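You operate a simulated robot arm through the tools that you are given. There is no shell and no other tool. Be economical: measure what you need, move in short steps, check, and stop when the job is done.

You run a simulated robot arm. Do the job below in one go: nothing can be reset, and whatever is moved stays where it is left.

## Task
Wipe the smear off the wrist rest and push it back against the keyboard.
Fine: keyboard off first and on again last; use the dusting pad and put it back. What is to be rubbed or washed off counts as gone when no trace of it is left.
Where things are to end (x, y in the base frame): wrist rest within 20 mm of [260, 500].

Only the result counts: the job must be done as asked and must still hold three seconds after the hand-in. Knocking over, shifting, dropping, spilling or breaking anything else fails it.

## Robot
A 7-joint arm with a two-finger parallel gripper, fixed in place. Base frame: the origin is at the foot of the arm, x ahead of it, y to its left, z up; the work surface is at about z = 750. Units: mm, rad, N and s.
With the tool pointing down near the work surface it reaches from about 340 to 760 mm from the base axis. Its first joint turns from -2.007 to 2.007 rad. Payload 3.91 kg.
The tool frame sits at the grasp point between the pads (the TCP): z along the fingers, y along the line on which they close. The tips reach 30 mm beyond it. The gripper opens to 110 mm. The fingers are 20 mm wide and 10 mm thick; the gripper's body (48 by 112 mm) begins 55 mm behind the TCP.
Orientation is that of the tool frame in the base frame, as a unit quaternion [w, x, y, z]. With the fingers straight down and closing along the base's y, the tool's x points along the base's -x, its y along +y and its z along -z.

## Interface
- The arm moves only by the tool nudge_tool. Its argument "motion" is a list of rows, each a list of 3 entries, a list of its own where there are three numbers: the gripper command, from -1 (shut) to 1 (fully open), values between in proportion, then the shift along the tool's x, y, z in mm, then the turn, a rotation vector about the tool's x, y, z in rad. In form: [[fingers, [tx, ty, tz], [rx, ry, rz]], ...]. A call has 1 to 10 rows; each row shifts and turns the commanded pose from where the row before left it, along the tool's axes as they then stand. A row lasts 0.2 s, in which the tool goes at most 50 mm and 0.15 rad; a call with a longer step from one row to the next is refused whole, and so is a gripper value outside its range. Where a pose cannot be reached the arm comes as near as it can. A force on the tool above 40 N (or 10 N above the force at the start of the call, whichever is more), or a blocked arm, ends the call early, and 0.2 s more pass. The fingers move at their own pace (about 108 mm/s each) and stop on an object; they squeeze with about 33 N. The grip force told is the motor's: it shows also when the fingers shut on nothing. Time passes only in rows, and 0.2 s behind the last, so rows that do not move let the fingers close. The reply holds the time, the measured pose of the TCP, the force on the tool along the base axes, the opening and the grip force, in the units named above and with some noise, with the torque about the TCP (base axes, N m) and any sound that the robot's microphone picked up.
- Cameras (640 x 400 px; columns grow to the right, rows downward): "scene" is fixed at [399.3, 499.3, 1353.5]; the picture's right is [-0.75, 0.67, 0.00], its down [0.62, 0.69, -0.37] and it looks along [-0.24, -0.27, -0.93] (base axes); focal length 306 px, centre (320, 200). "wrist" rides on the gripper at [72, 17, -103] in the tool frame; the picture's right is [-0.23, 0.97, 0.00], its down [-0.76, -0.18, -0.62] and it looks along [-0.61, -0.14, 0.78] (tool axes); focal length 222 px, centre (320, 200). There is no depth. A picture from a camera that has moved, and an enlarged one, comes with that camera's place and axes in the base frame and with its lens.
- grab_frame(camera): a new picture of that camera. It takes no simulated time.
- lift_body(by): slides the trunk up (or, below 0, down) by that many mm; the arm rides with it, the base frame stays. It gives what a move gives, with no picture.
- inspect(camera, box): a new picture of the part [left, top, right, bottom] of that camera's present view, enlarged. It takes no simulated time.
- hand_in(): hands the job in; it is judged then, once.

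Work in short steps. Places have to be worked out from the pictures, the camera data and where the tool is seen: move nearer, look again, correct. Check each grasp and each placing, and mend what went wrong. You have 120 turns and 84 pictures in all, those below and enlarged ones among them. Open the gripper and draw the arm clear of the work before you hand the job in, unless the task says otherwise; then end with one line.

The tools are called by a JSON object that holds its "fn" and its "kwargs". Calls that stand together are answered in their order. nudge_tool: Moves the arm, as the interface text tells. Its arguments: {"type":"object","properties":{"motion":{"type":"array"}},"required":["motion"]} The other tools are called the same way: lift_body (by) slides the trunk up or down; grab_frame (camera) takes a picture; inspect (camera, box) takes an enlarged picture of a part of a camera's view; hand_in () hands the job in.

At the start:

```text
time_s: 0.0
position: [374.1, 323.4, 1093.2]
orientation: [0.001, 0.0, 1.0, 0.0]
force: [0.7, -0.4, -0.1]
torque: [-0.03, 0.02, 0.02]
gripper_width: 109.8
gripper_force: 0.0
trunk travel left (down, up): [-650.0, 340.0]
```

scene: 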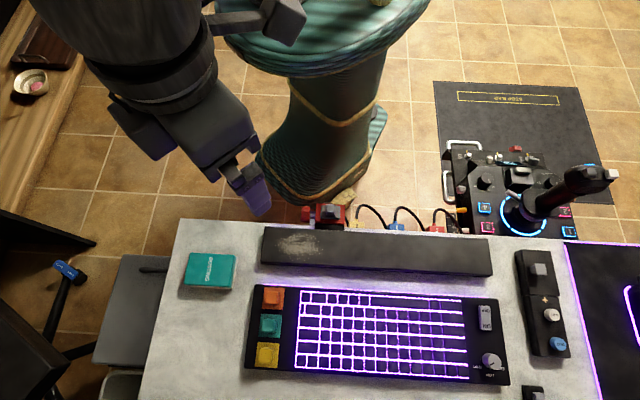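
wrist: 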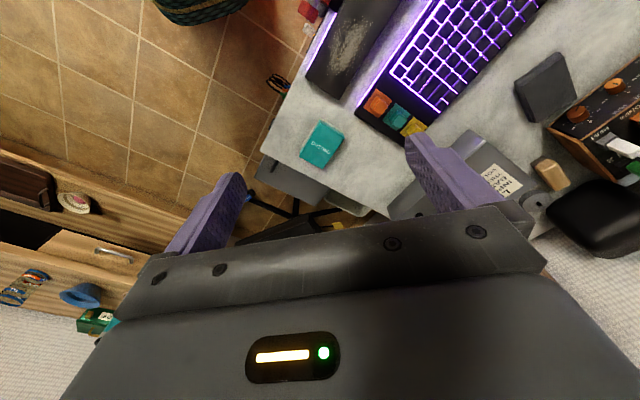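

I start with enlarged views of the keyboard and the pad to find the power control and the layout.

{"fn": "inspect", "kwargs": {"camera": "scene", "box": [380, 220, 600, 400]}}

{"fn": "inspect", "kwargs": {"camera": "scene", "box": [160, 190, 380, 390]}}

```text
2.22 times, centred on (490, 310) of scene
camera zoom: at [399.3, 499.3, 1353.5], right [-0.75, 0.67, 0.0], down [0.62, 0.69, -0.37], along [-0.24, -0.27, -0.93], focal length 680 px, centre (-58, -44)
```

zoom: 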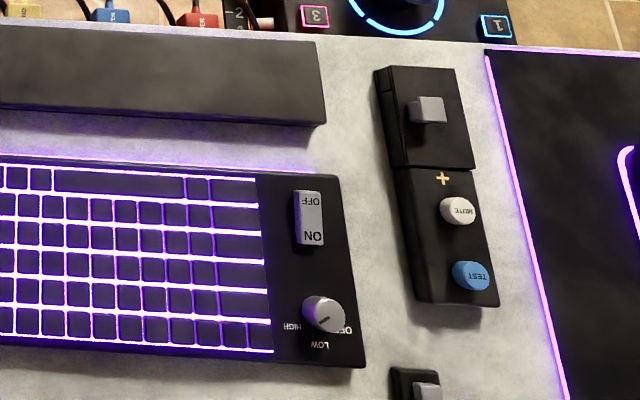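

```text
2.00 times, centred on (270, 290) of scene
camera zoom: at [399.3, 499.3, 1353.5], right [-0.75, 0.67, 0.0], down [0.62, 0.69, -0.37], along [-0.24, -0.27, -0.93], focal length 612 px, centre (420, 20)
```

zoom: 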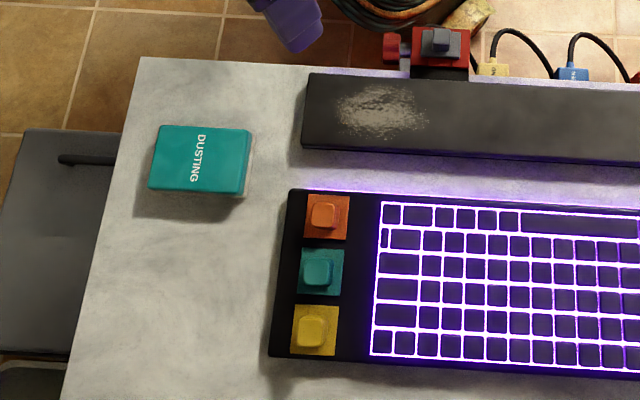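

The rocker (ON/OFF) sits on the right of the keyboard, near (180, 690). The pad is near (493, 296) and the rest is centred near (237, 480), with its long axis at about 135°. I first turn the tool so it closes along (0.7, 0.7).

{"fn": "nudge_tool", "kwargs": {"motion": [[-1, [0, 0, 10], [0, 0, 0.131]], [-1, [0, 0, 10], [0, 0, 0.131]], [-1, [0, 0, 10], [0, 0, 0.131]], [-1, [0, 0, 10], [0, 0, 0.131]], [-1, [0, 0, 10], [0, 0, 0.131]], [-1, [0, 0, 10], [0, 0, 0.13]], [-1, [0, 0, 0], [0, 0, 0]]]}}

```text
time_s: 1.6
position: [374.6, 323.2, 1033.8]
orientation: [0.0, 0.383, 0.924, 0.0]
force: [-0.1, -0.2, 0.1]
torque: [0.02, 0.02, 0.03]
gripper_width: 0.0
gripper_force: 33.4
trunk travel left (down, up): [-650.0, 340.0]
```

Now I travel to a point above the rocker.

{"fn": "nudge_tool", "kwargs": {"motion": [[-1, [44, 12.2, 10], [0, 0, 0]], [-1, [44, 12.2, 10], [0, 0, 0]], [-1, [44, 12.2, 10], [0, 0, 0]], [-1, [44, 12.2, 10], [0, 0, 0]], [-1, [44, 12.2, 10], [0, 0, 0]], [-1, [44, 12.2, 10], [0, 0, 0]], [-1, [44, 12.2, 10], [0, 0, 0]], [-1, [44, 12.2, 10], [0, 0, 0]], [-1, [44, 12.2, 10], [0, 0, 0]], [-1, [0, 0, 0], [0, 0, 0]]]}}

{"fn": "grab_frame", "kwargs": {"camera": "wrist"}}

{"fn": "grab_frame", "kwargs": {"camera": "scene"}}

```text
time_s: 3.8
position: [172.0, 681.0, 944.1]
orientation: [0.001, 0.384, 0.924, -0.001]
force: [0.4, 0.6, 0.1]
torque: [-0.01, 0.0, -0.01]
gripper_width: 0.0
gripper_force: 32.3
trunk travel left (down, up): [-650.0, 340.0]
```

```text
79 pictures are left
camera wrist: at [132.5, 744.6, 1047.8], right [0.85, 0.53, 0.0], down [0.41, -0.66, 0.62], along [0.33, -0.53, -0.78], focal length 222 px, centre (320, 200)
```

wrist: 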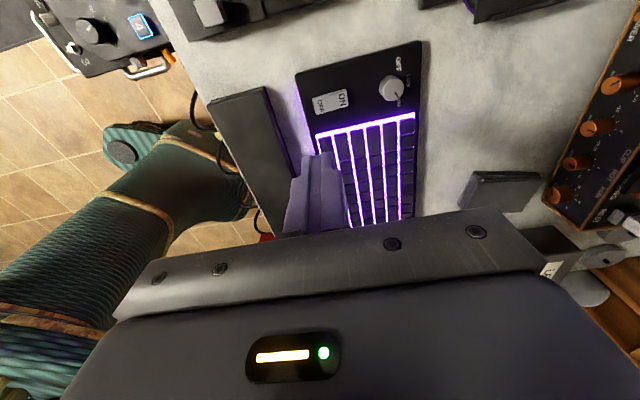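

```text
78 pictures are left
```

scene: 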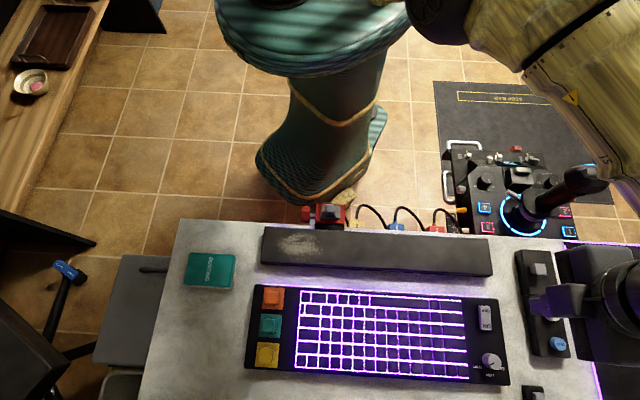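

The rocker's OFF half lies at about (174, 682). I zoom in to see which side is up.

{"fn": "inspect", "kwargs": {"camera": "wrist", "box": [280, 60, 440, 160]}}

```text
4.00 times, centred on (360, 110) of wrist
camera zoom: at [132.5, 744.6, 1047.8], right [0.85, 0.53, 0.0], down [0.41, -0.66, 0.62], along [0.33, -0.53, -0.78], focal length 888 px, centre (160, 560)
```

zoom: 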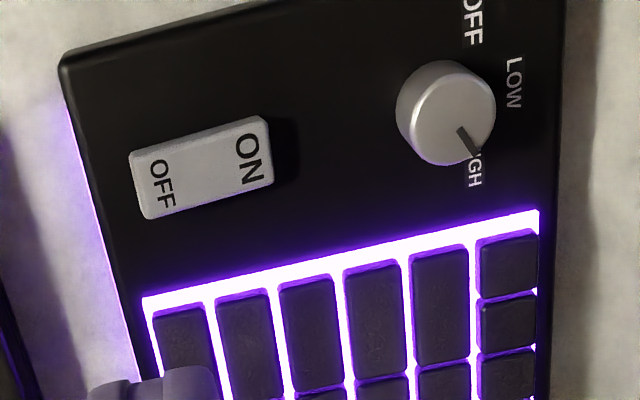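

ON looks raised, but I will judge by the effect. The tool is already over the OFF half, so I go down close to it.

{"fn": "nudge_tool", "kwargs": {"motion": [[-1, [0, 0, 30], [0, 0, 0]], [-1, [0, 0, 30], [0, 0, 0]], [-1, [0, 0, 30], [0, 0, 0]], [-1, [0, 0, 18], [0, 0, 0]], [-1, [0, 0, 0], [0, 0, 0]]]}}

{"fn": "grab_frame", "kwargs": {"camera": "wrist"}}

{"fn": "inspect", "kwargs": {"camera": "scene", "box": [420, 240, 580, 400]}}

```text
time_s: 5.0
position: [171.4, 680.7, 835.5]
orientation: [0.0, 0.383, 0.924, 0.0]
force: [-0.4, -0.7, -0.3]
torque: [0.0, 0.01, -0.01]
gripper_width: 0.0
gripper_force: 32.8
trunk travel left (down, up): [-650.0, 340.0]
```

```text
76 pictures are left
camera wrist: at [132.0, 744.5, 938.9], right [0.85, 0.53, 0.0], down [0.41, -0.66, 0.62], along [0.33, -0.53, -0.78], focal length 222 px, centre (320, 200)
```

wrist: 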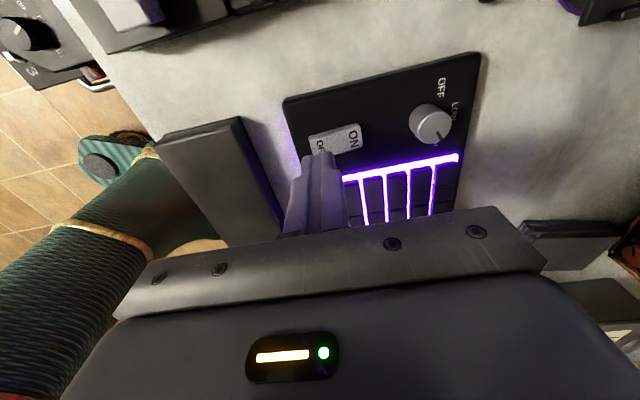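

```text
2.50 times, centred on (500, 320) of scene
camera zoom: at [399.3, 499.3, 1353.5], right [-0.75, 0.67, 0.0], down [0.62, 0.69, -0.37], along [-0.24, -0.27, -0.93], focal length 765 px, centre (-130, -100)
```

zoom: 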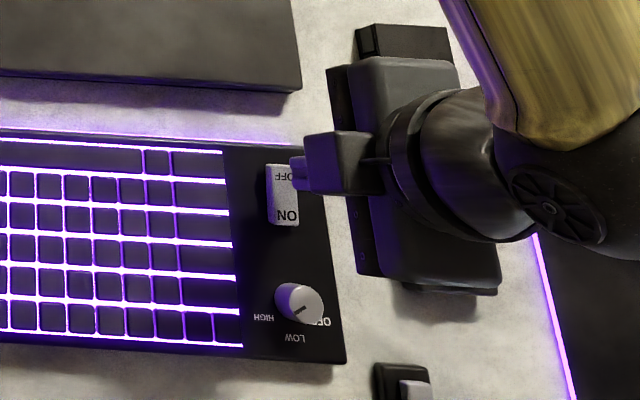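

The tip is right above the OFF half. I press down slowly.

{"fn": "nudge_tool", "kwargs": {"motion": [[-1, [0, 0, 6], [0, 0, 0]], [-1, [0, 0, 6], [0, 0, 0]], [-1, [0, 0, 4], [0, 0, 0]], [-1, [0, 0, 3], [0, 0, 0]], [-1, [0, 0, 3], [0, 0, 0]], [-1, [0, 0, 0], [0, 0, 0]]]}}

{"fn": "inspect", "kwargs": {"camera": "scene", "box": [420, 240, 580, 400]}}

```text
time_s: 6.4
position: [171.6, 679.5, 813.5]
orientation: [0.0, 0.384, 0.923, 0.0]
force: [-1.1, 0.0, 1.9]
torque: [-0.05, 0.04, -0.02]
gripper_width: 0.0
gripper_force: 33.4
trunk travel left (down, up): [-650.0, 340.0]
```

```text
2.50 times, centred on (500, 320) of scene
camera zoom: at [399.3, 499.3, 1353.5], right [-0.75, 0.67, 0.0], down [0.62, 0.69, -0.37], along [-0.24, -0.27, -0.93], focal length 765 px, centre (-130, -100)
```

zoom: 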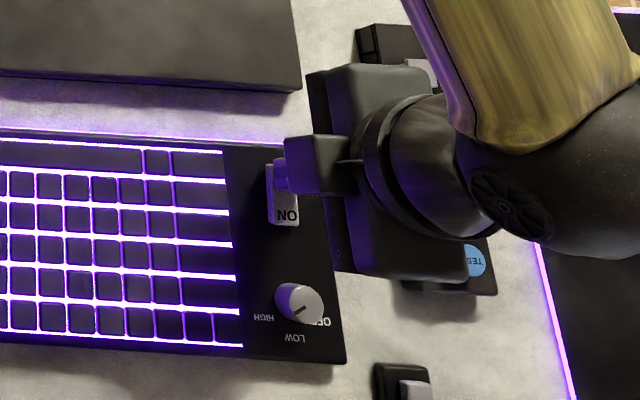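

Contact has begun (about 2 N) at z 813.5. I keep pressing a few millimetres.

{"fn": "nudge_tool", "kwargs": {"motion": [[-1, [0, 0, 2], [0, 0, 0]], [-1, [0, 0, 2], [0, 0, 0]], [-1, [0, 0, 2], [0, 0, 0]], [-1, [0, 0, 0], [0, 0, 0]]]}}

{"fn": "inspect", "kwargs": {"camera": "scene", "box": [420, 240, 580, 400]}}

```text
time_s: 7.4
position: [171.2, 680.3, 810.2]
orientation: [-0.001, 0.383, 0.924, 0.001]
force: [-4.7, -5.4, 17.3]
torque: [-0.05, 0.05, 0.03]
gripper_width: 0.0
gripper_force: 32.8
trunk travel left (down, up): [-650.0, 340.0]
```

```text
2.50 times, centred on (500, 320) of scene
camera zoom: at [399.3, 499.3, 1353.5], right [-0.75, 0.67, 0.0], down [0.62, 0.69, -0.37], along [-0.24, -0.27, -0.93], focal length 765 px, centre (-130, -100)
```

zoom: 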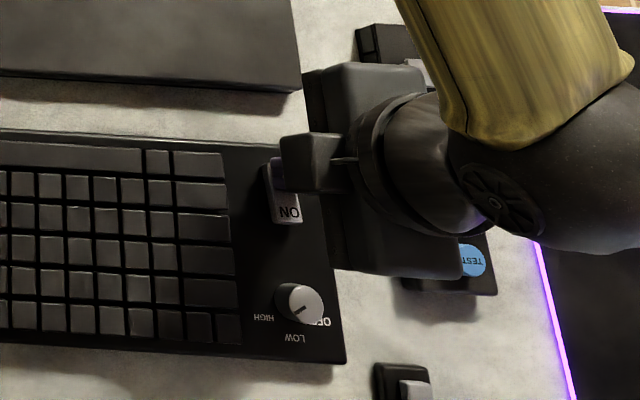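

The lights went out. I lift off and travel toward the pad.

{"fn": "nudge_tool", "kwargs": {"motion": [[-1, [0, 0, -40], [0, 0, 0]], [-1, [0, 0, -45], [0, 0, 0]], [-1, [0, 0, -45], [0, 0, 0]], [-1, [-46, -4, 0], [0, 0, 0]], [-1, [-46, -4, 0], [0, 0, 0]], [-1, [-46, -4, 0], [0, 0, 0]], [-1, [-46, -4, 0], [0, 0, 0]], [-1, [-46, -4, 0], [0, 0, 0]], [-1, [-46, -4, 0], [0, 0, 0]], [-1, [-46, -4, 0], [0, 0, 0]]]}}

{"fn": "nudge_tool", "kwargs": {"motion": [[1, [-46, -4, 0], [0, 0, 0]], [1, [-46, -4, 0], [0, 0, 0]], [1, [-46, -4, 0], [0, 0, 0]], [1, [-39, -4, 0], [0, 0, 0]], [1, [0, 0, 0], [0, 0, 0]]]}}

{"fn": "grab_frame", "kwargs": {"camera": "wrist"}}

{"fn": "grab_frame", "kwargs": {"camera": "scene"}}

```text
time_s: 9.6
position: [380.8, 432.1, 937.2]
orientation: [0.0, 0.383, 0.924, 0.0]
force: [-0.3, 0.3, 0.6]
torque: [0.0, 0.02, 0.0]
gripper_width: 0.0
gripper_force: 33.1
trunk travel left (down, up): [-650.0, 340.0]
```

```text
time_s: 10.8
position: [493.5, 295.7, 937.9]
orientation: [-0.001, 0.384, 0.924, 0.001]
force: [-0.6, -0.1, 0.0]
torque: [0.02, 0.01, -0.02]
gripper_width: 110.1
gripper_force: 0.0
trunk travel left (down, up): [-650.0, 340.0]
```

```text
72 pictures are left
camera wrist: at [454.1, 359.2, 1041.1], right [0.85, 0.53, 0.0], down [0.41, -0.66, 0.62], along [0.33, -0.53, -0.78], focal length 222 px, centre (320, 200)
```

wrist: 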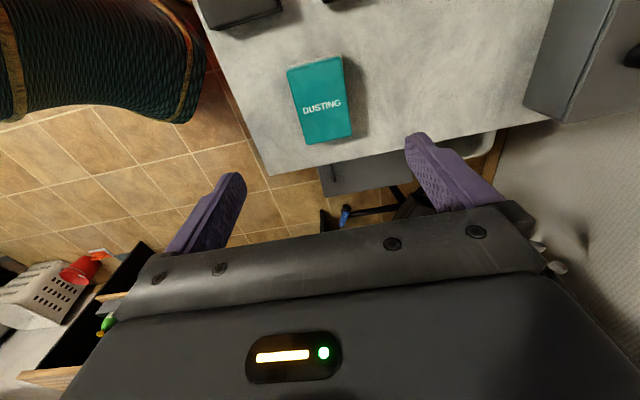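

```text
71 pictures are left
```

scene: 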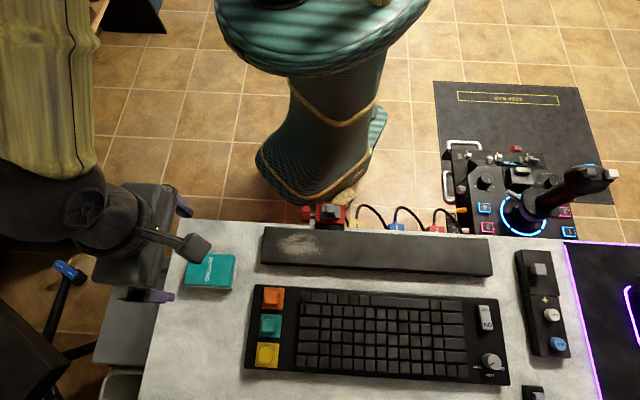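

I zoom in on the pad to measure its outline, thickness and angle.

{"fn": "inspect", "kwargs": {"camera": "wrist", "box": [256, 40, 384, 160]}}

{"fn": "inspect", "kwargs": {"camera": "scene", "box": [160, 220, 288, 300]}}

```text
3.33 times, centred on (320, 100) of wrist
camera zoom: at [454.1, 359.2, 1041.1], right [0.85, 0.53, 0.0], down [0.41, -0.66, 0.62], along [0.33, -0.53, -0.78], focal length 740 px, centre (320, 533)
```

zoom: 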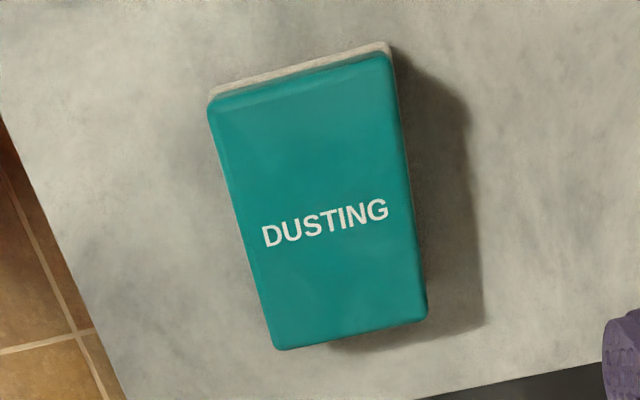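

```text
5.00 times, centred on (224, 260) of scene
camera zoom: at [399.3, 499.3, 1353.5], right [-0.75, 0.67, 0.0], down [0.62, 0.69, -0.37], along [-0.24, -0.27, -0.93], focal length 1530 px, centre (800, -100)
```

zoom: 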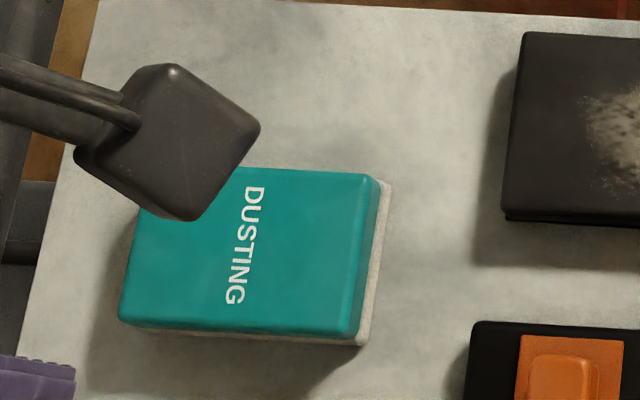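

The pad is centred at about (496, 297), about 57 x 84 mm and aligned at 45°, so the tool is nearly centred. I go down with the fingers open.

{"fn": "nudge_tool", "kwargs": {"motion": [[1, [0, 2, 40], [0, 0, 0]], [1, [0, 0, 40], [0, 0, 0]], [1, [0, 0, 30], [0, 0, 0]], [1, [0, 0, 20], [0, 0, 0]], [1, [0, 0, 0], [0, 0, 0]]]}}

{"fn": "grab_frame", "kwargs": {"camera": "wrist"}}

{"fn": "inspect", "kwargs": {"camera": "scene", "box": [140, 200, 300, 320]}}

```text
time_s: 12.0
position: [495.5, 297.1, 806.7]
orientation: [-0.001, 0.383, 0.924, 0.0]
force: [0.2, 0.2, 0.5]
torque: [0.0, 0.0, 0.01]
gripper_width: 109.8
gripper_force: 0.1
trunk travel left (down, up): [-650.0, 340.0]
```

```text
68 pictures are left
camera wrist: at [456.3, 360.7, 910.4], right [0.85, 0.53, 0.0], down [0.41, -0.66, 0.62], along [0.33, -0.53, -0.78], focal length 222 px, centre (320, 200)
```

wrist: 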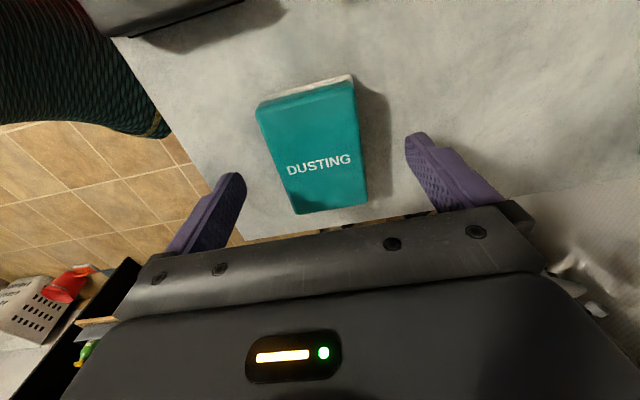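

```text
3.33 times, centred on (220, 260) of scene
camera zoom: at [399.3, 499.3, 1353.5], right [-0.75, 0.67, 0.0], down [0.62, 0.69, -0.37], along [-0.24, -0.27, -0.93], focal length 1020 px, centre (653, 0)
```

zoom: 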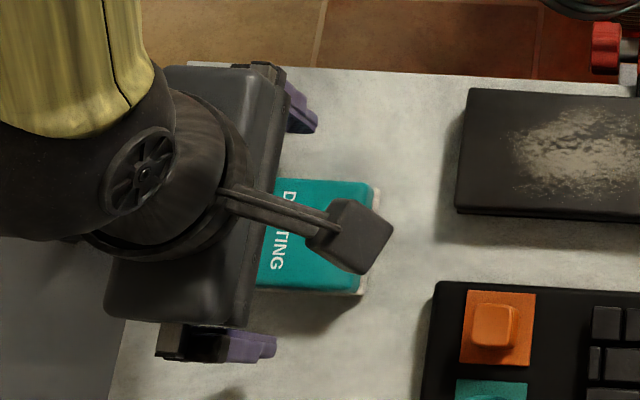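

The pad top is near z 770, so it is about 20 mm thick. I go down to TCP 785 and close.

{"fn": "nudge_tool", "kwargs": {"motion": [[1, [0, 0, 12], [0, 0, 0]], [1, [0, 0, 9.5], [0, 0, 0]], [1, [0, 0, 0], [0, 0, 0]], [-1, [0, 0, 0], [0, 0, 0]], [-1, [0, 0, 0], [0, 0, 0]], [-1, [0, 0, 0], [0, 0, 0]]]}}

{"fn": "grab_frame", "kwargs": {"camera": "wrist"}}

```text
time_s: 13.4
position: [496.2, 297.1, 786.5]
orientation: [0.0, 0.382, 0.924, 0.0]
force: [1.0, -0.5, 0.6]
torque: [-0.01, 0.04, 0.01]
gripper_width: 61.2
gripper_force: 33.3
trunk travel left (down, up): [-650.0, 340.0]
```

```text
66 pictures are left
camera wrist: at [456.3, 360.7, 889.3], right [0.85, 0.53, 0.0], down [0.41, -0.66, 0.62], along [0.33, -0.53, -0.78], focal length 222 px, centre (320, 200)
```

wrist: 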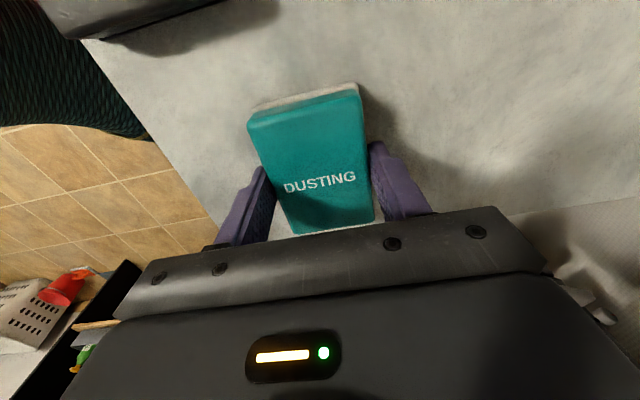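

The pad is held (61 mm opening). I lift it and carry it to a point above the smear, near (335, 372).

{"fn": "nudge_tool", "kwargs": {"motion": [[-1, [0, 0, -30], [0, 0, 0]], [-1, [0, 0, -40], [0, 0, 0]], [-1, [0, 0, -30], [0, 0, 0]], [-1, [42, -15.2, 0], [0, 0, 0]], [-1, [42, -15.2, 0], [0, 0, 0]], [-1, [42, -15.2, 0], [0, 0, 0]], [-1, [41, -15.2, 0], [0, 0, 0]], [-1, [0, 0, 0], [0, 0, 0]]]}}

{"fn": "grab_frame", "kwargs": {"camera": "wrist"}}

{"fn": "inspect", "kwargs": {"camera": "scene", "box": [200, 190, 400, 310]}}

```text
time_s: 15.2
position: [332.6, 370.5, 884.0]
orientation: [0.0, 0.383, 0.924, 0.0]
force: [-0.5, -0.2, -0.6]
torque: [-0.04, -0.01, -0.03]
gripper_width: 61.1
gripper_force: 33.0
trunk travel left (down, up): [-650.0, 340.0]
```

```text
65 pictures are left
camera wrist: at [293.5, 434.8, 988.2], right [0.85, 0.53, 0.0], down [0.41, -0.66, 0.62], along [0.33, -0.53, -0.78], focal length 222 px, centre (320, 200)
```

wrist: 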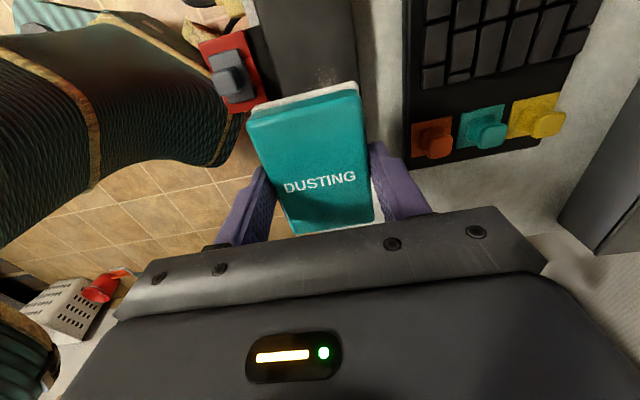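

```text
3.20 times, centred on (300, 250) of scene
camera zoom: at [399.3, 499.3, 1353.5], right [-0.75, 0.67, 0.0], down [0.62, 0.69, -0.37], along [-0.24, -0.27, -0.93], focal length 979 px, centre (384, 40)
```

zoom: 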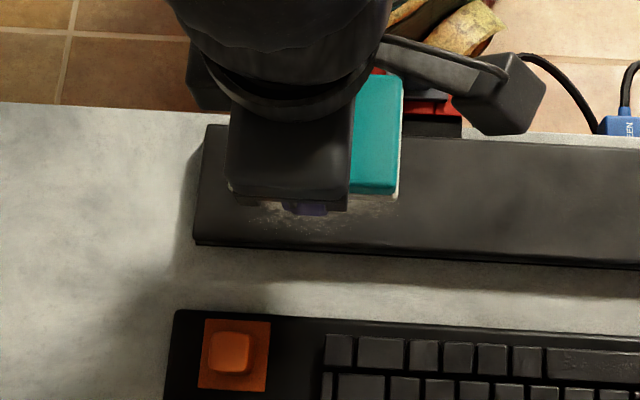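

The smear spans l ≈ -20 to 73 along the rest and covers almost its whole width. The red fixture is low and clear of the fingers. I lower the pad.

{"fn": "nudge_tool", "kwargs": {"motion": [[-1, [0, 0, 30], [0, 0, 0]], [-1, [0, 0, 30], [0, 0, 0]], [-1, [0, 0, 5], [0, 0, 0]], [-1, [0, 0, 4], [0, 0, 0]], [-1, [0, 0, 3], [0, 0, 0]], [-1, [0, 0, 0], [0, 0, 0]]]}}

{"fn": "inspect", "kwargs": {"camera": "scene", "box": [200, 190, 400, 310]}}

```text
time_s: 16.6
position: [332.6, 373.6, 814.5]
orientation: [0.0, 0.383, 0.924, 0.0]
force: [-1.1, 1.2, -0.5]
torque: [0.0, -0.03, 0.01]
gripper_width: 60.9
gripper_force: 32.8
trunk travel left (down, up): [-650.0, 340.0]
```

```text
3.20 times, centred on (300, 250) of scene
camera zoom: at [399.3, 499.3, 1353.5], right [-0.75, 0.67, 0.0], down [0.62, 0.69, -0.37], along [-0.24, -0.27, -0.93], focal length 979 px, centre (384, 40)
```

zoom: 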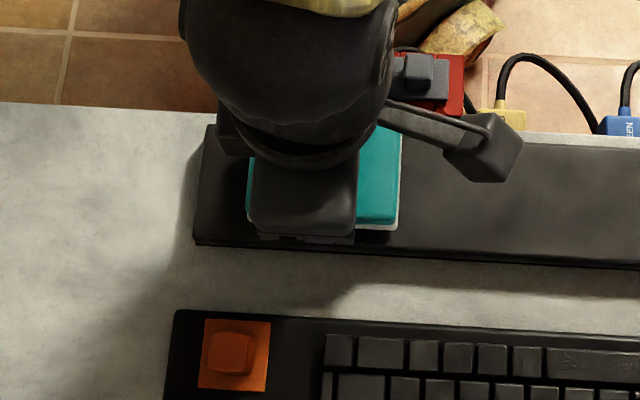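

No contact yet at 814.5. I continue in small steps.

{"fn": "nudge_tool", "kwargs": {"motion": [[-1, [0, 0, 2], [0, 0, 0]], [-1, [0, 0, 2], [0, 0, 0]], [-1, [0, 0, 2], [0, 0, 0]], [-1, [0, 0, 0], [0, 0, 0]]]}}

```text
time_s: 17.6
position: [333.4, 372.9, 807.3]
orientation: [0.0, 0.383, 0.924, -0.001]
force: [-0.6, -0.9, 3.4]
torque: [-0.01, 0.07, 0.02]
gripper_width: 60.9
gripper_force: 32.6
trunk travel left (down, up): [-650.0, 340.0]
```

Contact at z 807. I press slightly more and stroke along the rest.

{"fn": "nudge_tool", "kwargs": {"motion": [[-1, [0, 0, 1], [0, 0, 0]], [-1, [10, 0, 0], [0, 0, 0]], [-1, [10, 0, 0], [0, 0, 0]], [-1, [-10, 0, 0], [0, 0, 0]], [-1, [-10, 0, 0], [0, 0, 0]], [-1, [-10, 0, 0], [0, 0, 0]], [-1, [-10, 0, 0], [0, 0, 0]], [-1, [10, 0, 0], [0, 0, 0]], [-1, [10, 0, 0], [0, 0, 0]]]}}

{"fn": "inspect", "kwargs": {"camera": "scene", "box": [200, 190, 400, 310]}}

```text
time_s: 19.6
position: [334.8, 371.0, 808.6]
orientation: [0.001, 0.383, 0.924, 0.001]
force: [4.7, -4.3, 24.5]
torque: [-0.32, -0.29, 0.11]
gripper_width: 60.8
gripper_force: 32.5
trunk travel left (down, up): [-650.0, 340.0]
```

```text
3.20 times, centred on (300, 250) of scene
camera zoom: at [399.3, 499.3, 1353.5], right [-0.75, 0.67, 0.0], down [0.62, 0.69, -0.37], along [-0.24, -0.27, -0.93], focal length 979 px, centre (384, 40)
```

zoom: 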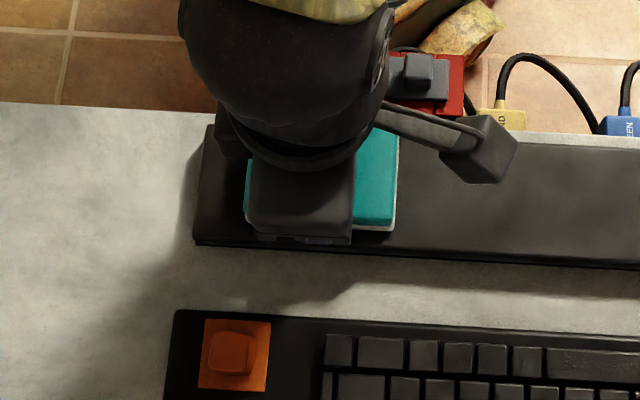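

Force is about 24 N and the rest holds still. I stroke with sideways offsets of +9 and -9 mm to cover the full width.

{"fn": "nudge_tool", "kwargs": {"motion": [[-1, [0, 9, -0.5], [0, 0, 0]], [-1, [12, 0, 0], [0, 0, 0]], [-1, [12, 0, 0], [0, 0, 0]], [-1, [-12, 0, 0], [0, 0, 0]], [-1, [-12, 0, 0], [0, 0, 0]], [-1, [-12, 0, 0], [0, 0, 0]], [-1, [-12, 0, 0], [0, 0, 0]], [-1, [12, 0, 0], [0, 0, 0]], [-1, [12, 0, 0], [0, 0, 0]]]}}

{"fn": "nudge_tool", "kwargs": {"motion": [[-1, [0, -9, 0], [0, 0, 0]], [-1, [0, -8, 0], [0, 0, 0]], [-1, [12, 0, 0], [0, 0, 0]], [-1, [12, 0, 0], [0, 0, 0]], [-1, [-12, 0, 0], [0, 0, 0]], [-1, [-12, 0, 0], [0, 0, 0]], [-1, [-12, 0, 0], [0, 0, 0]], [-1, [-12, 0, 0], [0, 0, 0]], [-1, [12, 0, 0], [0, 0, 0]], [-1, [12, 8, 0], [0, 0, 0]]]}}

{"fn": "nudge_tool", "kwargs": {"motion": [[-1, [0, 0, -30], [0, 0, 0]], [-1, [0, 0, -30], [0, 0, 0]], [-1, [-45, 10, -10], [0, 0, 0]], [-1, [-45, 10, 0], [0, 0, 0]], [-1, [-45, 10, 0], [0, 0, 0]], [-1, [-32, 30, 0], [0, 0, 0]], [-1, [0, 0, 0], [0, 0, 0]]]}}

{"fn": "inspect", "kwargs": {"camera": "scene", "box": [240, 210, 360, 285]}}

{"fn": "grab_frame", "kwargs": {"camera": "scene"}}

```text
time_s: 21.6
position: [339.9, 379.1, 808.5]
orientation: [0.0, 0.383, 0.924, 0.0]
force: [2.0, -2.5, 12.5]
torque: [-0.11, -0.03, 0.08]
gripper_width: 61.1
gripper_force: 32.5
trunk travel left (down, up): [-650.0, 340.0]
```

```text
time_s: 23.8
position: [332.1, 372.1, 808.4]
orientation: [-0.001, 0.383, 0.924, 0.0]
force: [0.2, -2.0, 9.3]
torque: [-0.1, 0.02, 0.1]
gripper_width: 61.2
gripper_force: 32.7
trunk travel left (down, up): [-650.0, 340.0]
```

```text
time_s: 25.4
position: [493.6, 299.8, 878.2]
orientation: [-0.001, 0.383, 0.924, 0.001]
force: [0.1, 1.2, -0.3]
torque: [0.0, 0.03, 0.02]
gripper_width: 60.8
gripper_force: 33.2
trunk travel left (down, up): [-650.0, 340.0]
```

```text
5.33 times, centred on (300, 248) of scene
camera zoom: at [399.3, 499.3, 1353.5], right [-0.75, 0.67, 0.0], down [0.62, 0.69, -0.37], along [-0.24, -0.27, -0.93], focal length 1632 px, centre (427, -53)
```

zoom: 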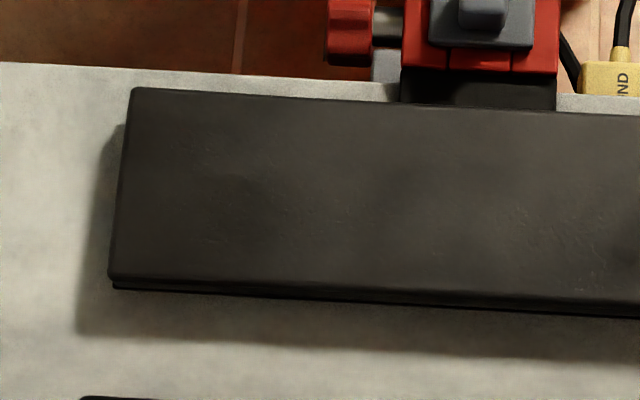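

```text
60 pictures are left
```

scene: 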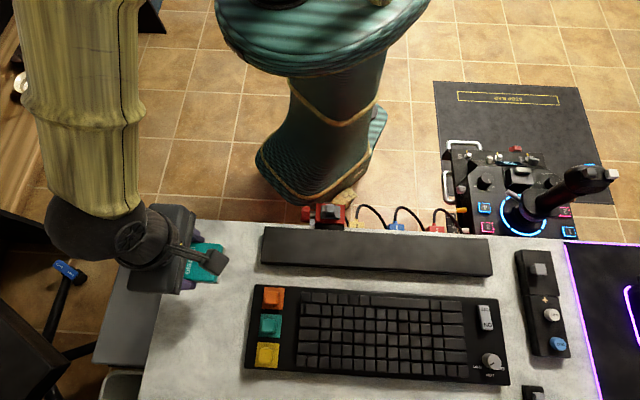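

The rest looks clean. I put the pad back at (496, 297).

{"fn": "nudge_tool", "kwargs": {"motion": [[-1, [-3.7, 0, 40], [0, 0, 0]], [-1, [0, 0, 30], [0, 0, 0]], [-1, [0, 0, 12], [0, 0, 0]], [-1, [0, 0, 4], [0, 0, 0]], [-1, [0, 0, 2], [0, 0, 0]], [-1, [0, 0, 0], [0, 0, 0]]]}}

```text
time_s: 26.8
position: [496.4, 295.6, 790.4]
orientation: [0.0, 0.383, 0.924, 0.0]
force: [-0.1, -0.5, -0.6]
torque: [0.0, 0.01, 0.0]
gripper_width: 61.1
gripper_force: 33.0
trunk travel left (down, up): [-650.0, 340.0]
```

{"fn": "nudge_tool", "kwargs": {"motion": [[-1, [0, 0, 2], [0, 0, 0]], [-1, [0, 0, 1.5], [0, 0, 0]], [-1, [0, 0, 0], [0, 0, 0]]]}}

```text
time_s: 27.6
position: [496.9, 295.0, 785.8]
orientation: [0.0, 0.382, 0.924, 0.0]
force: [0.5, -0.3, -0.8]
torque: [0.0, -0.05, 0.0]
gripper_width: 61.0
gripper_force: 32.8
trunk travel left (down, up): [-650.0, 340.0]
```

No contact force yet, so I ease down another millimetre or two.

{"fn": "nudge_tool", "kwargs": {"motion": [[-1, [0, 0, 1], [0, 0, 0]], [-1, [0, 0, 0], [0, 0, 0]]]}}

```text
time_s: 28.2
position: [496.8, 295.1, 784.8]
orientation: [-0.001, 0.383, 0.924, 0.0]
force: [-0.2, 0.2, -1.3]
torque: [0.01, 0.0, 0.0]
gripper_width: 60.9
gripper_force: 33.5
trunk travel left (down, up): [-650.0, 340.0]
```

{"fn": "nudge_tool", "kwargs": {"motion": [[-1, [0, 0, 1], [0, 0, 0]], [-1, [0, 0, 1], [0, 0, 0]], [-1, [0, 0, 0], [0, 0, 0]]]}}

{"fn": "grab_frame", "kwargs": {"camera": "wrist"}}

```text
time_s: 29.0
position: [497.3, 294.5, 785.6]
orientation: [0.001, 0.383, 0.924, 0.0]
force: [-0.3, 0.9, 14.9]
torque: [-0.13, 0.33, -0.05]
gripper_width: 61.1
gripper_force: 32.8
trunk travel left (down, up): [-650.0, 340.0]
```

```text
59 pictures are left
camera wrist: at [457.5, 357.9, 888.5], right [0.85, 0.53, 0.0], down [0.41, -0.67, 0.62], along [0.33, -0.53, -0.78], focal length 222 px, centre (320, 200)
```

wrist: 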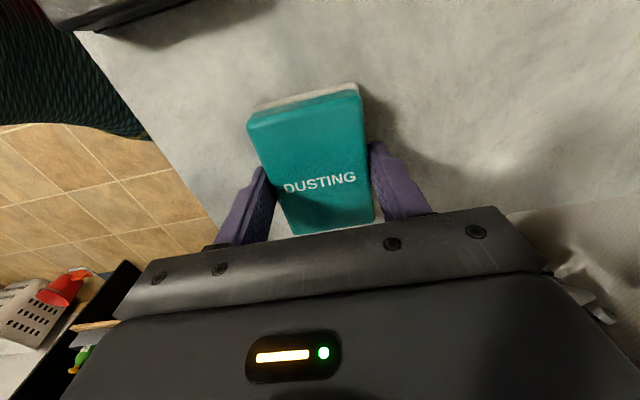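

The pad has landed (about 15 N). I release it, rise, and go to look at the back of the rest near its middle.

{"fn": "nudge_tool", "kwargs": {"motion": [[-1, [0, 0, -1], [0, 0, 0]], [1, [0, 0, 0], [0, 0, 0]], [1, [0, 0, 0], [0, 0, 0]], [1, [0, 0, 0], [0, 0, 0]], [1, [0, 0, -30], [0, 0, 0]], [1, [0, 0, -45], [0, 0, 0]], [1, [0, 0, -45], [0, 0, 0]]]}}

{"fn": "nudge_tool", "kwargs": {"motion": [[-1, [45, -9, 0], [0, 0, 0]], [-1, [45, -9, 0], [0, 0, 0]], [-1, [45, -9, 0], [0, 0, 0]], [-1, [45, -9, 0], [0, 0, 0]], [-1, [45, -9, 0], [0, 0, 0]], [-1, [45, -9, 0], [0, 0, 0]], [-1, [45, -9, 0], [0, 0, 0]], [-1, [15, -5, 0], [0, 0, 0]], [-1, [0, 0, 0], [0, 0, 0]]]}}

{"fn": "grab_frame", "kwargs": {"camera": "wrist"}}

{"fn": "inspect", "kwargs": {"camera": "scene", "box": [160, 210, 320, 310]}}

{"fn": "inspect", "kwargs": {"camera": "scene", "box": [330, 190, 530, 315]}}

```text
time_s: 30.6
position: [496.9, 294.4, 903.9]
orientation: [0.0, 0.383, 0.924, -0.001]
force: [0.9, 0.0, 0.1]
torque: [0.02, -0.03, 0.01]
gripper_width: 110.0
gripper_force: 0.1
trunk travel left (down, up): [-650.0, 340.0]
```

```text
time_s: 32.6
position: [214.5, 479.1, 905.4]
orientation: [0.0, 0.383, 0.924, 0.0]
force: [-0.2, 0.0, -0.2]
torque: [0.03, -0.01, 0.0]
gripper_width: 0.1
gripper_force: 33.3
trunk travel left (down, up): [-650.0, 340.0]
```

```text
58 pictures are left
camera wrist: at [176.0, 543.8, 1008.4], right [0.85, 0.53, 0.0], down [0.41, -0.66, 0.62], along [0.33, -0.53, -0.78], focal length 222 px, centre (320, 200)
```

wrist: 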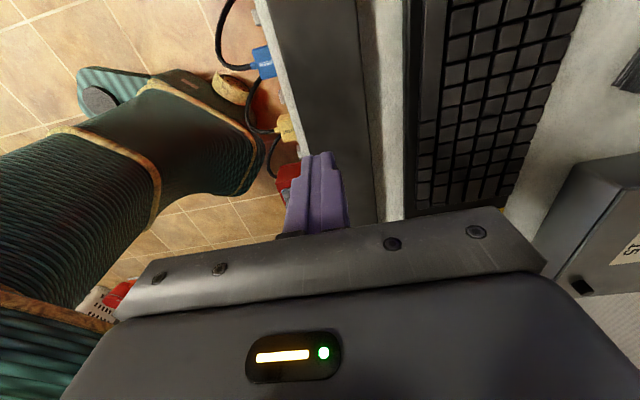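

```text
4.00 times, centred on (240, 260) of scene
camera zoom: at [399.3, 499.3, 1353.5], right [-0.75, 0.67, 0.0], down [0.62, 0.69, -0.37], along [-0.24, -0.27, -0.93], focal length 1224 px, centre (640, -40)
```

zoom: 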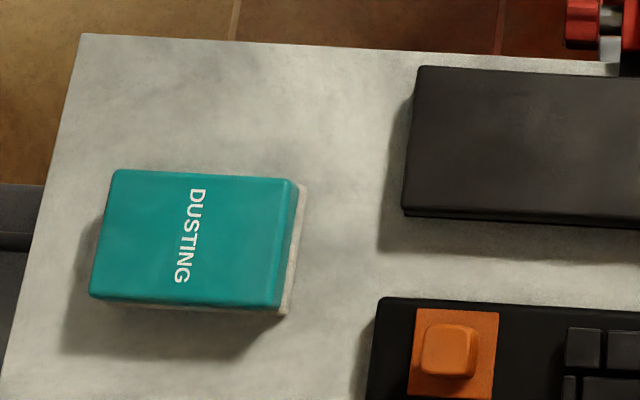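

```text
3.20 times, centred on (430, 252) of scene
camera zoom: at [399.3, 499.3, 1353.5], right [-0.75, 0.67, 0.0], down [0.62, 0.69, -0.37], along [-0.24, -0.27, -0.93], focal length 979 px, centre (-32, 32)
```

zoom: 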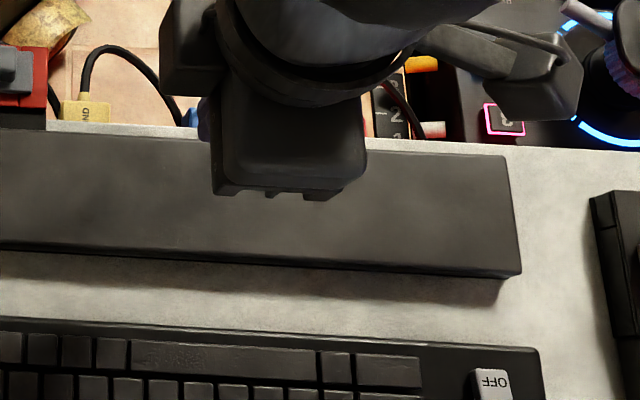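

The pad is back in place and the rest is clean. The rest is centred at l ≈ 170, across ≈ 502, with its back edge at 467, and there is roughly a 40 mm gap to the keyboard. I bring the closed fingers behind its middle and look.

{"fn": "nudge_tool", "kwargs": {"motion": [[-1, [-8, -25, 15], [0, 0, 0]], [-1, [-9, -25, 30], [0, 0, 0]], [-1, [0, 0, 25], [0, 0, 0]], [-1, [0, 0, 0], [0, 0, 0]]]}}

{"fn": "grab_frame", "kwargs": {"camera": "wrist"}}

{"fn": "inspect", "kwargs": {"camera": "scene", "box": [300, 190, 500, 315]}}

```text
time_s: 33.6
position: [193.2, 432.6, 834.5]
orientation: [0.0, 0.382, 0.924, 0.0]
force: [0.9, 0.1, -0.2]
torque: [0.02, -0.03, -0.05]
gripper_width: 0.0
gripper_force: 33.2
trunk travel left (down, up): [-650.0, 340.0]
```

```text
55 pictures are left
camera wrist: at [152.9, 495.9, 938.7], right [0.85, 0.53, 0.0], down [0.41, -0.66, 0.62], along [0.33, -0.53, -0.78], focal length 222 px, centre (320, 200)
```

wrist: 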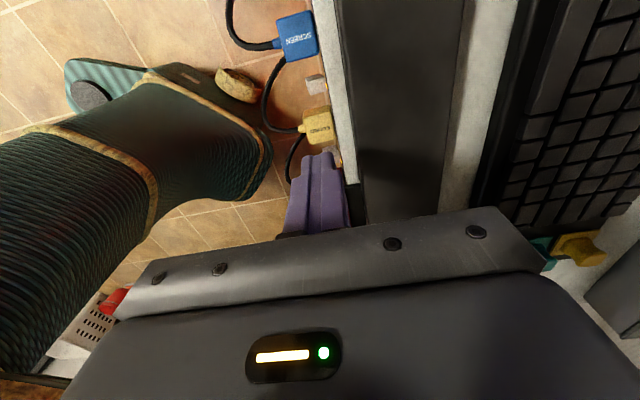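

```text
3.20 times, centred on (400, 252) of scene
camera zoom: at [399.3, 499.3, 1353.5], right [-0.75, 0.67, 0.0], down [0.62, 0.69, -0.37], along [-0.24, -0.27, -0.93], focal length 979 px, centre (64, 32)
```

zoom: 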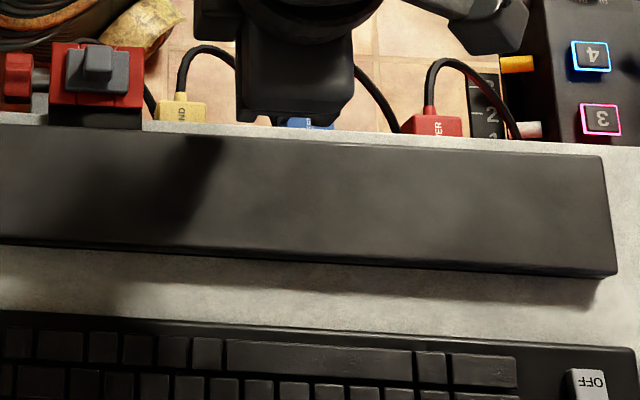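

The plugs sit in the desk's edge, well below its top (z ~ 690-700), and the tool is between them. I go down so the tips end at z ~ 762.

{"fn": "nudge_tool", "kwargs": {"motion": [[-1, [0, 0, 15], [0, 0, 0]], [-1, [0, 0, 12], [0, 0, 0]], [-1, [0, 0, 9], [0, 0, 0]], [-1, [0, 0, 6], [0, 0, 0]], [-1, [0, 0, 0], [0, 0, 0]]]}}

{"fn": "grab_frame", "kwargs": {"camera": "wrist"}}

```text
time_s: 34.8
position: [193.7, 433.0, 792.8]
orientation: [0.0, 0.383, 0.924, 0.0]
force: [1.0, 0.2, -0.2]
torque: [-0.02, -0.01, -0.03]
gripper_width: 0.0
gripper_force: 32.9
trunk travel left (down, up): [-650.0, 340.0]
```

```text
53 pictures are left
camera wrist: at [153.0, 495.9, 895.8], right [0.85, 0.53, 0.0], down [0.41, -0.66, 0.62], along [0.33, -0.53, -0.78], focal length 222 px, centre (320, 200)
```

wrist: 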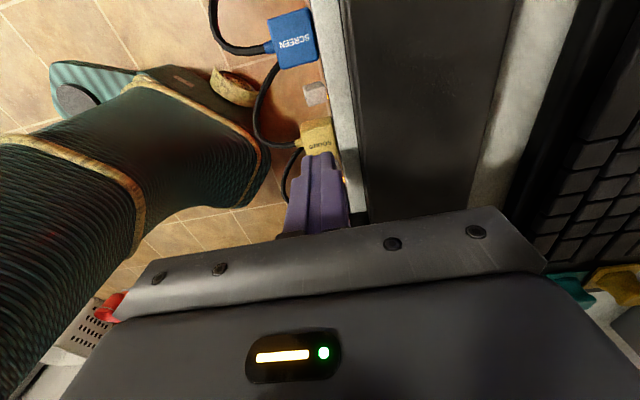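

Nothing was touched. I push along +y (tool) gently and watch for contact.

{"fn": "nudge_tool", "kwargs": {"motion": [[-1, [0, 5, 0], [0, 0, 0]], [-1, [0, 5, 0], [0, 0, 0]], [-1, [0, 4, 0], [0, 0, 0]], [-1, [0, 4, 0], [0, 0, 0]], [-1, [0, 4, 0], [0, 0, 0]], [-1, [0, 0, 0], [0, 0, 0]]]}}

{"fn": "inspect", "kwargs": {"camera": "scene", "box": [240, 200, 520, 375]}}

```text
time_s: 36.2
position: [207.2, 448.2, 791.5]
orientation: [0.0, 0.382, 0.924, 0.0]
force: [-1.6, -0.9, -0.7]
torque: [-0.03, 0.01, -0.01]
gripper_width: 0.0
gripper_force: 32.4
trunk travel left (down, up): [-650.0, 340.0]
```

```text
2.29 times, centred on (380, 288) of scene
camera zoom: at [399.3, 499.3, 1353.5], right [-0.75, 0.67, 0.0], down [0.62, 0.69, -0.37], along [-0.24, -0.27, -0.93], focal length 700 px, centre (183, 0)
```

zoom: 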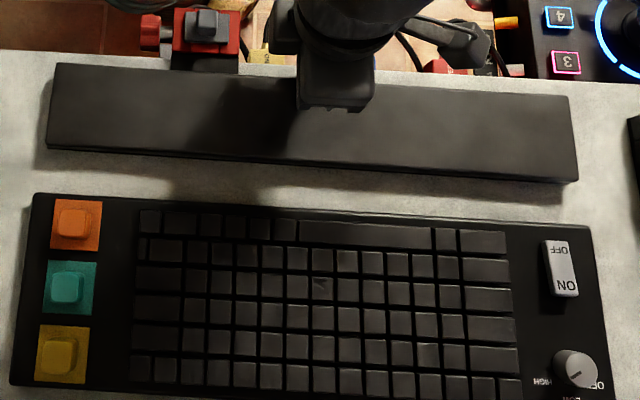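

Contact has begun and the rest is starting to slide. I push about 20 mm further.

{"fn": "nudge_tool", "kwargs": {"motion": [[-1, [0, 4, 0], [0, 0, 0]], [-1, [0, 4, 0], [0, 0, 0]], [-1, [0, 4, 0], [0, 0, 0]], [-1, [0, 4, 0], [0, 0, 0]], [-1, [0, 4, 0], [0, 0, 0]], [-1, [0, 0, 0], [0, 0, 0]]]}}

{"fn": "inspect", "kwargs": {"camera": "scene", "box": [240, 200, 520, 375]}}

```text
time_s: 37.6
position: [222.0, 461.9, 791.5]
orientation: [0.0, 0.383, 0.924, 0.0]
force: [-0.1, -0.8, -0.2]
torque: [-0.04, 0.04, 0.0]
gripper_width: 0.0
gripper_force: 33.0
trunk travel left (down, up): [-650.0, 340.0]
```

```text
2.29 times, centred on (380, 288) of scene
camera zoom: at [399.3, 499.3, 1353.5], right [-0.75, 0.67, 0.0], down [0.62, 0.69, -0.37], along [-0.24, -0.27, -0.93], focal length 700 px, centre (183, 0)
```

zoom: 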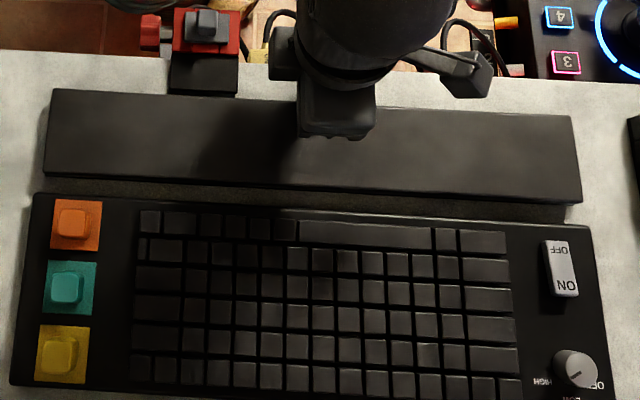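

It slides parallel. About 12-15 mm is left, so I push 8 mm more.

{"fn": "nudge_tool", "kwargs": {"motion": [[-1, [0, 3, 0], [0, 0, 0]], [-1, [0, 3, 0], [0, 0, 0]], [-1, [0, 2, 0], [0, 0, 0]], [-1, [0, 0, 0], [0, 0, 0]]]}}

{"fn": "inspect", "kwargs": {"camera": "scene", "box": [240, 220, 400, 320]}}

{"fn": "inspect", "kwargs": {"camera": "scene", "box": [370, 230, 530, 330]}}

```text
time_s: 38.6
position: [227.3, 468.2, 792.5]
orientation: [0.0, 0.382, 0.924, 0.0]
force: [-1.0, -1.0, 1.0]
torque: [-0.03, 0.05, 0.0]
gripper_width: 0.0
gripper_force: 32.7
trunk travel left (down, up): [-650.0, 340.0]
```

```text
4.00 times, centred on (320, 270) of scene
camera zoom: at [399.3, 499.3, 1353.5], right [-0.75, 0.67, 0.0], down [0.62, 0.69, -0.37], along [-0.24, -0.27, -0.93], focal length 1224 px, centre (320, -80)
```

zoom: 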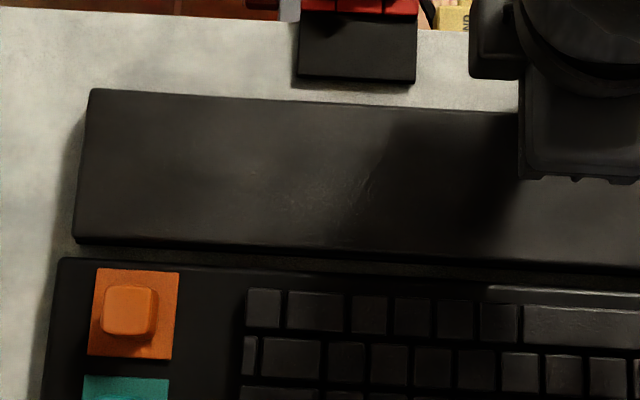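

```text
4.00 times, centred on (450, 280) of scene
camera zoom: at [399.3, 499.3, 1353.5], right [-0.75, 0.67, 0.0], down [0.62, 0.69, -0.37], along [-0.24, -0.27, -0.93], focal length 1224 px, centre (-200, -120)
```

zoom: 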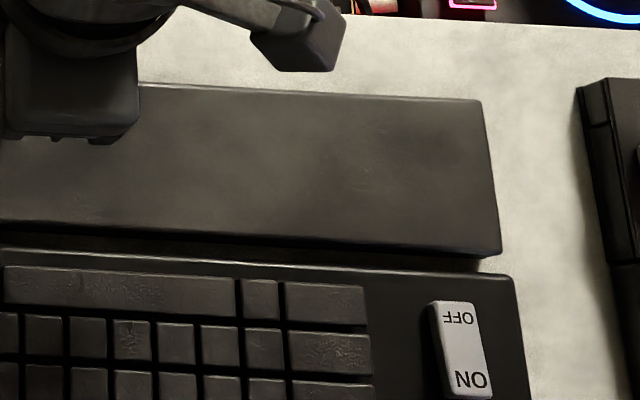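

Roughly 6-7 mm remain, about equal at both ends. I go on in 1 mm steps, watching the force.

{"fn": "nudge_tool", "kwargs": {"motion": [[-1, [0, 2, 0], [0, 0, 0]], [-1, [0, 1, 0], [0, 0, 0]], [-1, [0, 1, 0], [0, 0, 0]], [-1, [0, 0, 0], [0, 0, 0]]]}}

{"fn": "inspect", "kwargs": {"camera": "scene", "box": [240, 240, 320, 290]}}

{"fn": "inspect", "kwargs": {"camera": "scene", "box": [440, 260, 520, 310]}}

```text
time_s: 39.6
position: [230.5, 471.3, 792.4]
orientation: [0.0, 0.383, 0.924, 0.0]
force: [-1.6, -0.2, 1.8]
torque: [-0.01, 0.01, 0.0]
gripper_width: 0.2
gripper_force: 33.1
trunk travel left (down, up): [-650.0, 340.0]
```

```text
8.00 times, centred on (280, 265) of scene
camera zoom: at [399.3, 499.3, 1353.5], right [-0.75, 0.67, 0.0], down [0.62, 0.69, -0.37], along [-0.24, -0.27, -0.93], focal length 2448 px, centre (640, -320)
```

zoom: 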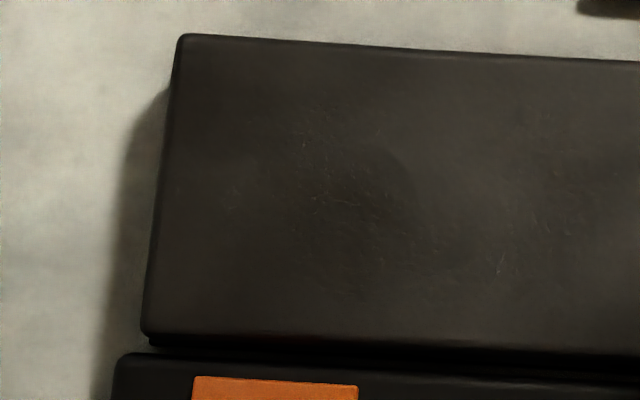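

```text
8.00 times, centred on (480, 285) of scene
camera zoom: at [399.3, 499.3, 1353.5], right [-0.75, 0.67, 0.0], down [0.62, 0.69, -0.37], along [-0.24, -0.27, -0.93], focal length 2448 px, centre (-960, -480)
```

zoom: 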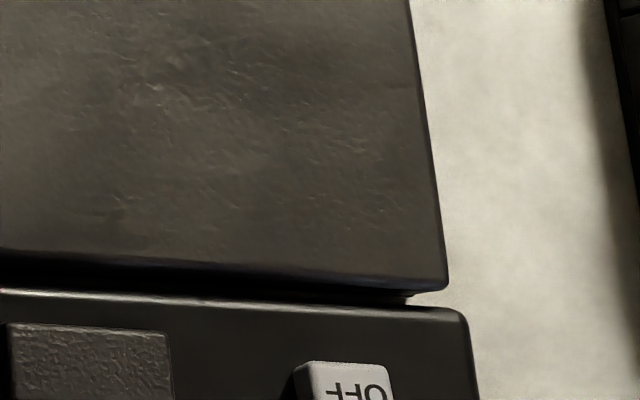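

About 2-3 mm is left. The faint mottling is the same at both ends, so it is just the texture. I close the gap with 1 mm steps.

{"fn": "nudge_tool", "kwargs": {"motion": [[-1, [0, 1, 0], [0, 0, 0]], [-1, [0, 0.7, 0], [0, 0, 0]], [-1, [0, 0, 0], [0, 0, 0]]]}}

{"fn": "inspect", "kwargs": {"camera": "scene", "box": [240, 240, 320, 290]}}

{"fn": "inspect", "kwargs": {"camera": "scene", "box": [440, 260, 520, 310]}}

```text
time_s: 40.4
position: [230.3, 472.9, 793.3]
orientation: [0.0, 0.383, 0.924, 0.001]
force: [-0.7, -0.9, 0.3]
torque: [0.01, -0.01, -0.01]
gripper_width: 0.0
gripper_force: 33.0
trunk travel left (down, up): [-650.0, 340.0]
```

```text
8.00 times, centred on (280, 265) of scene
camera zoom: at [399.3, 499.3, 1353.5], right [-0.75, 0.67, 0.0], down [0.62, 0.69, -0.37], along [-0.24, -0.27, -0.93], focal length 2448 px, centre (640, -320)
```

zoom: 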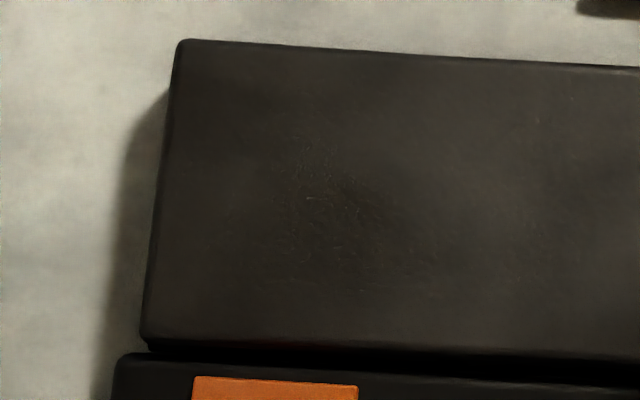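

```text
8.00 times, centred on (480, 285) of scene
camera zoom: at [399.3, 499.3, 1353.5], right [-0.75, 0.67, 0.0], down [0.62, 0.69, -0.37], along [-0.24, -0.27, -0.93], focal length 2448 px, centre (-960, -480)
```

zoom: 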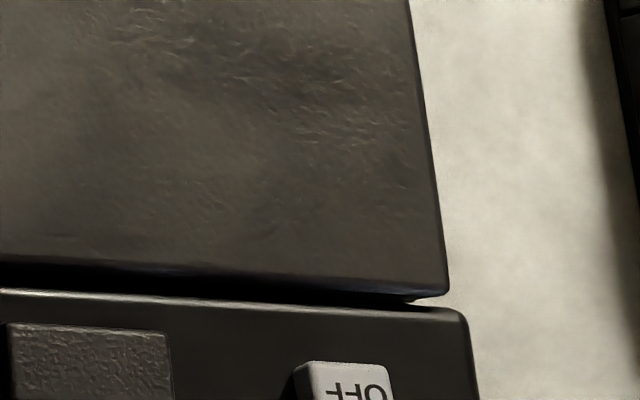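

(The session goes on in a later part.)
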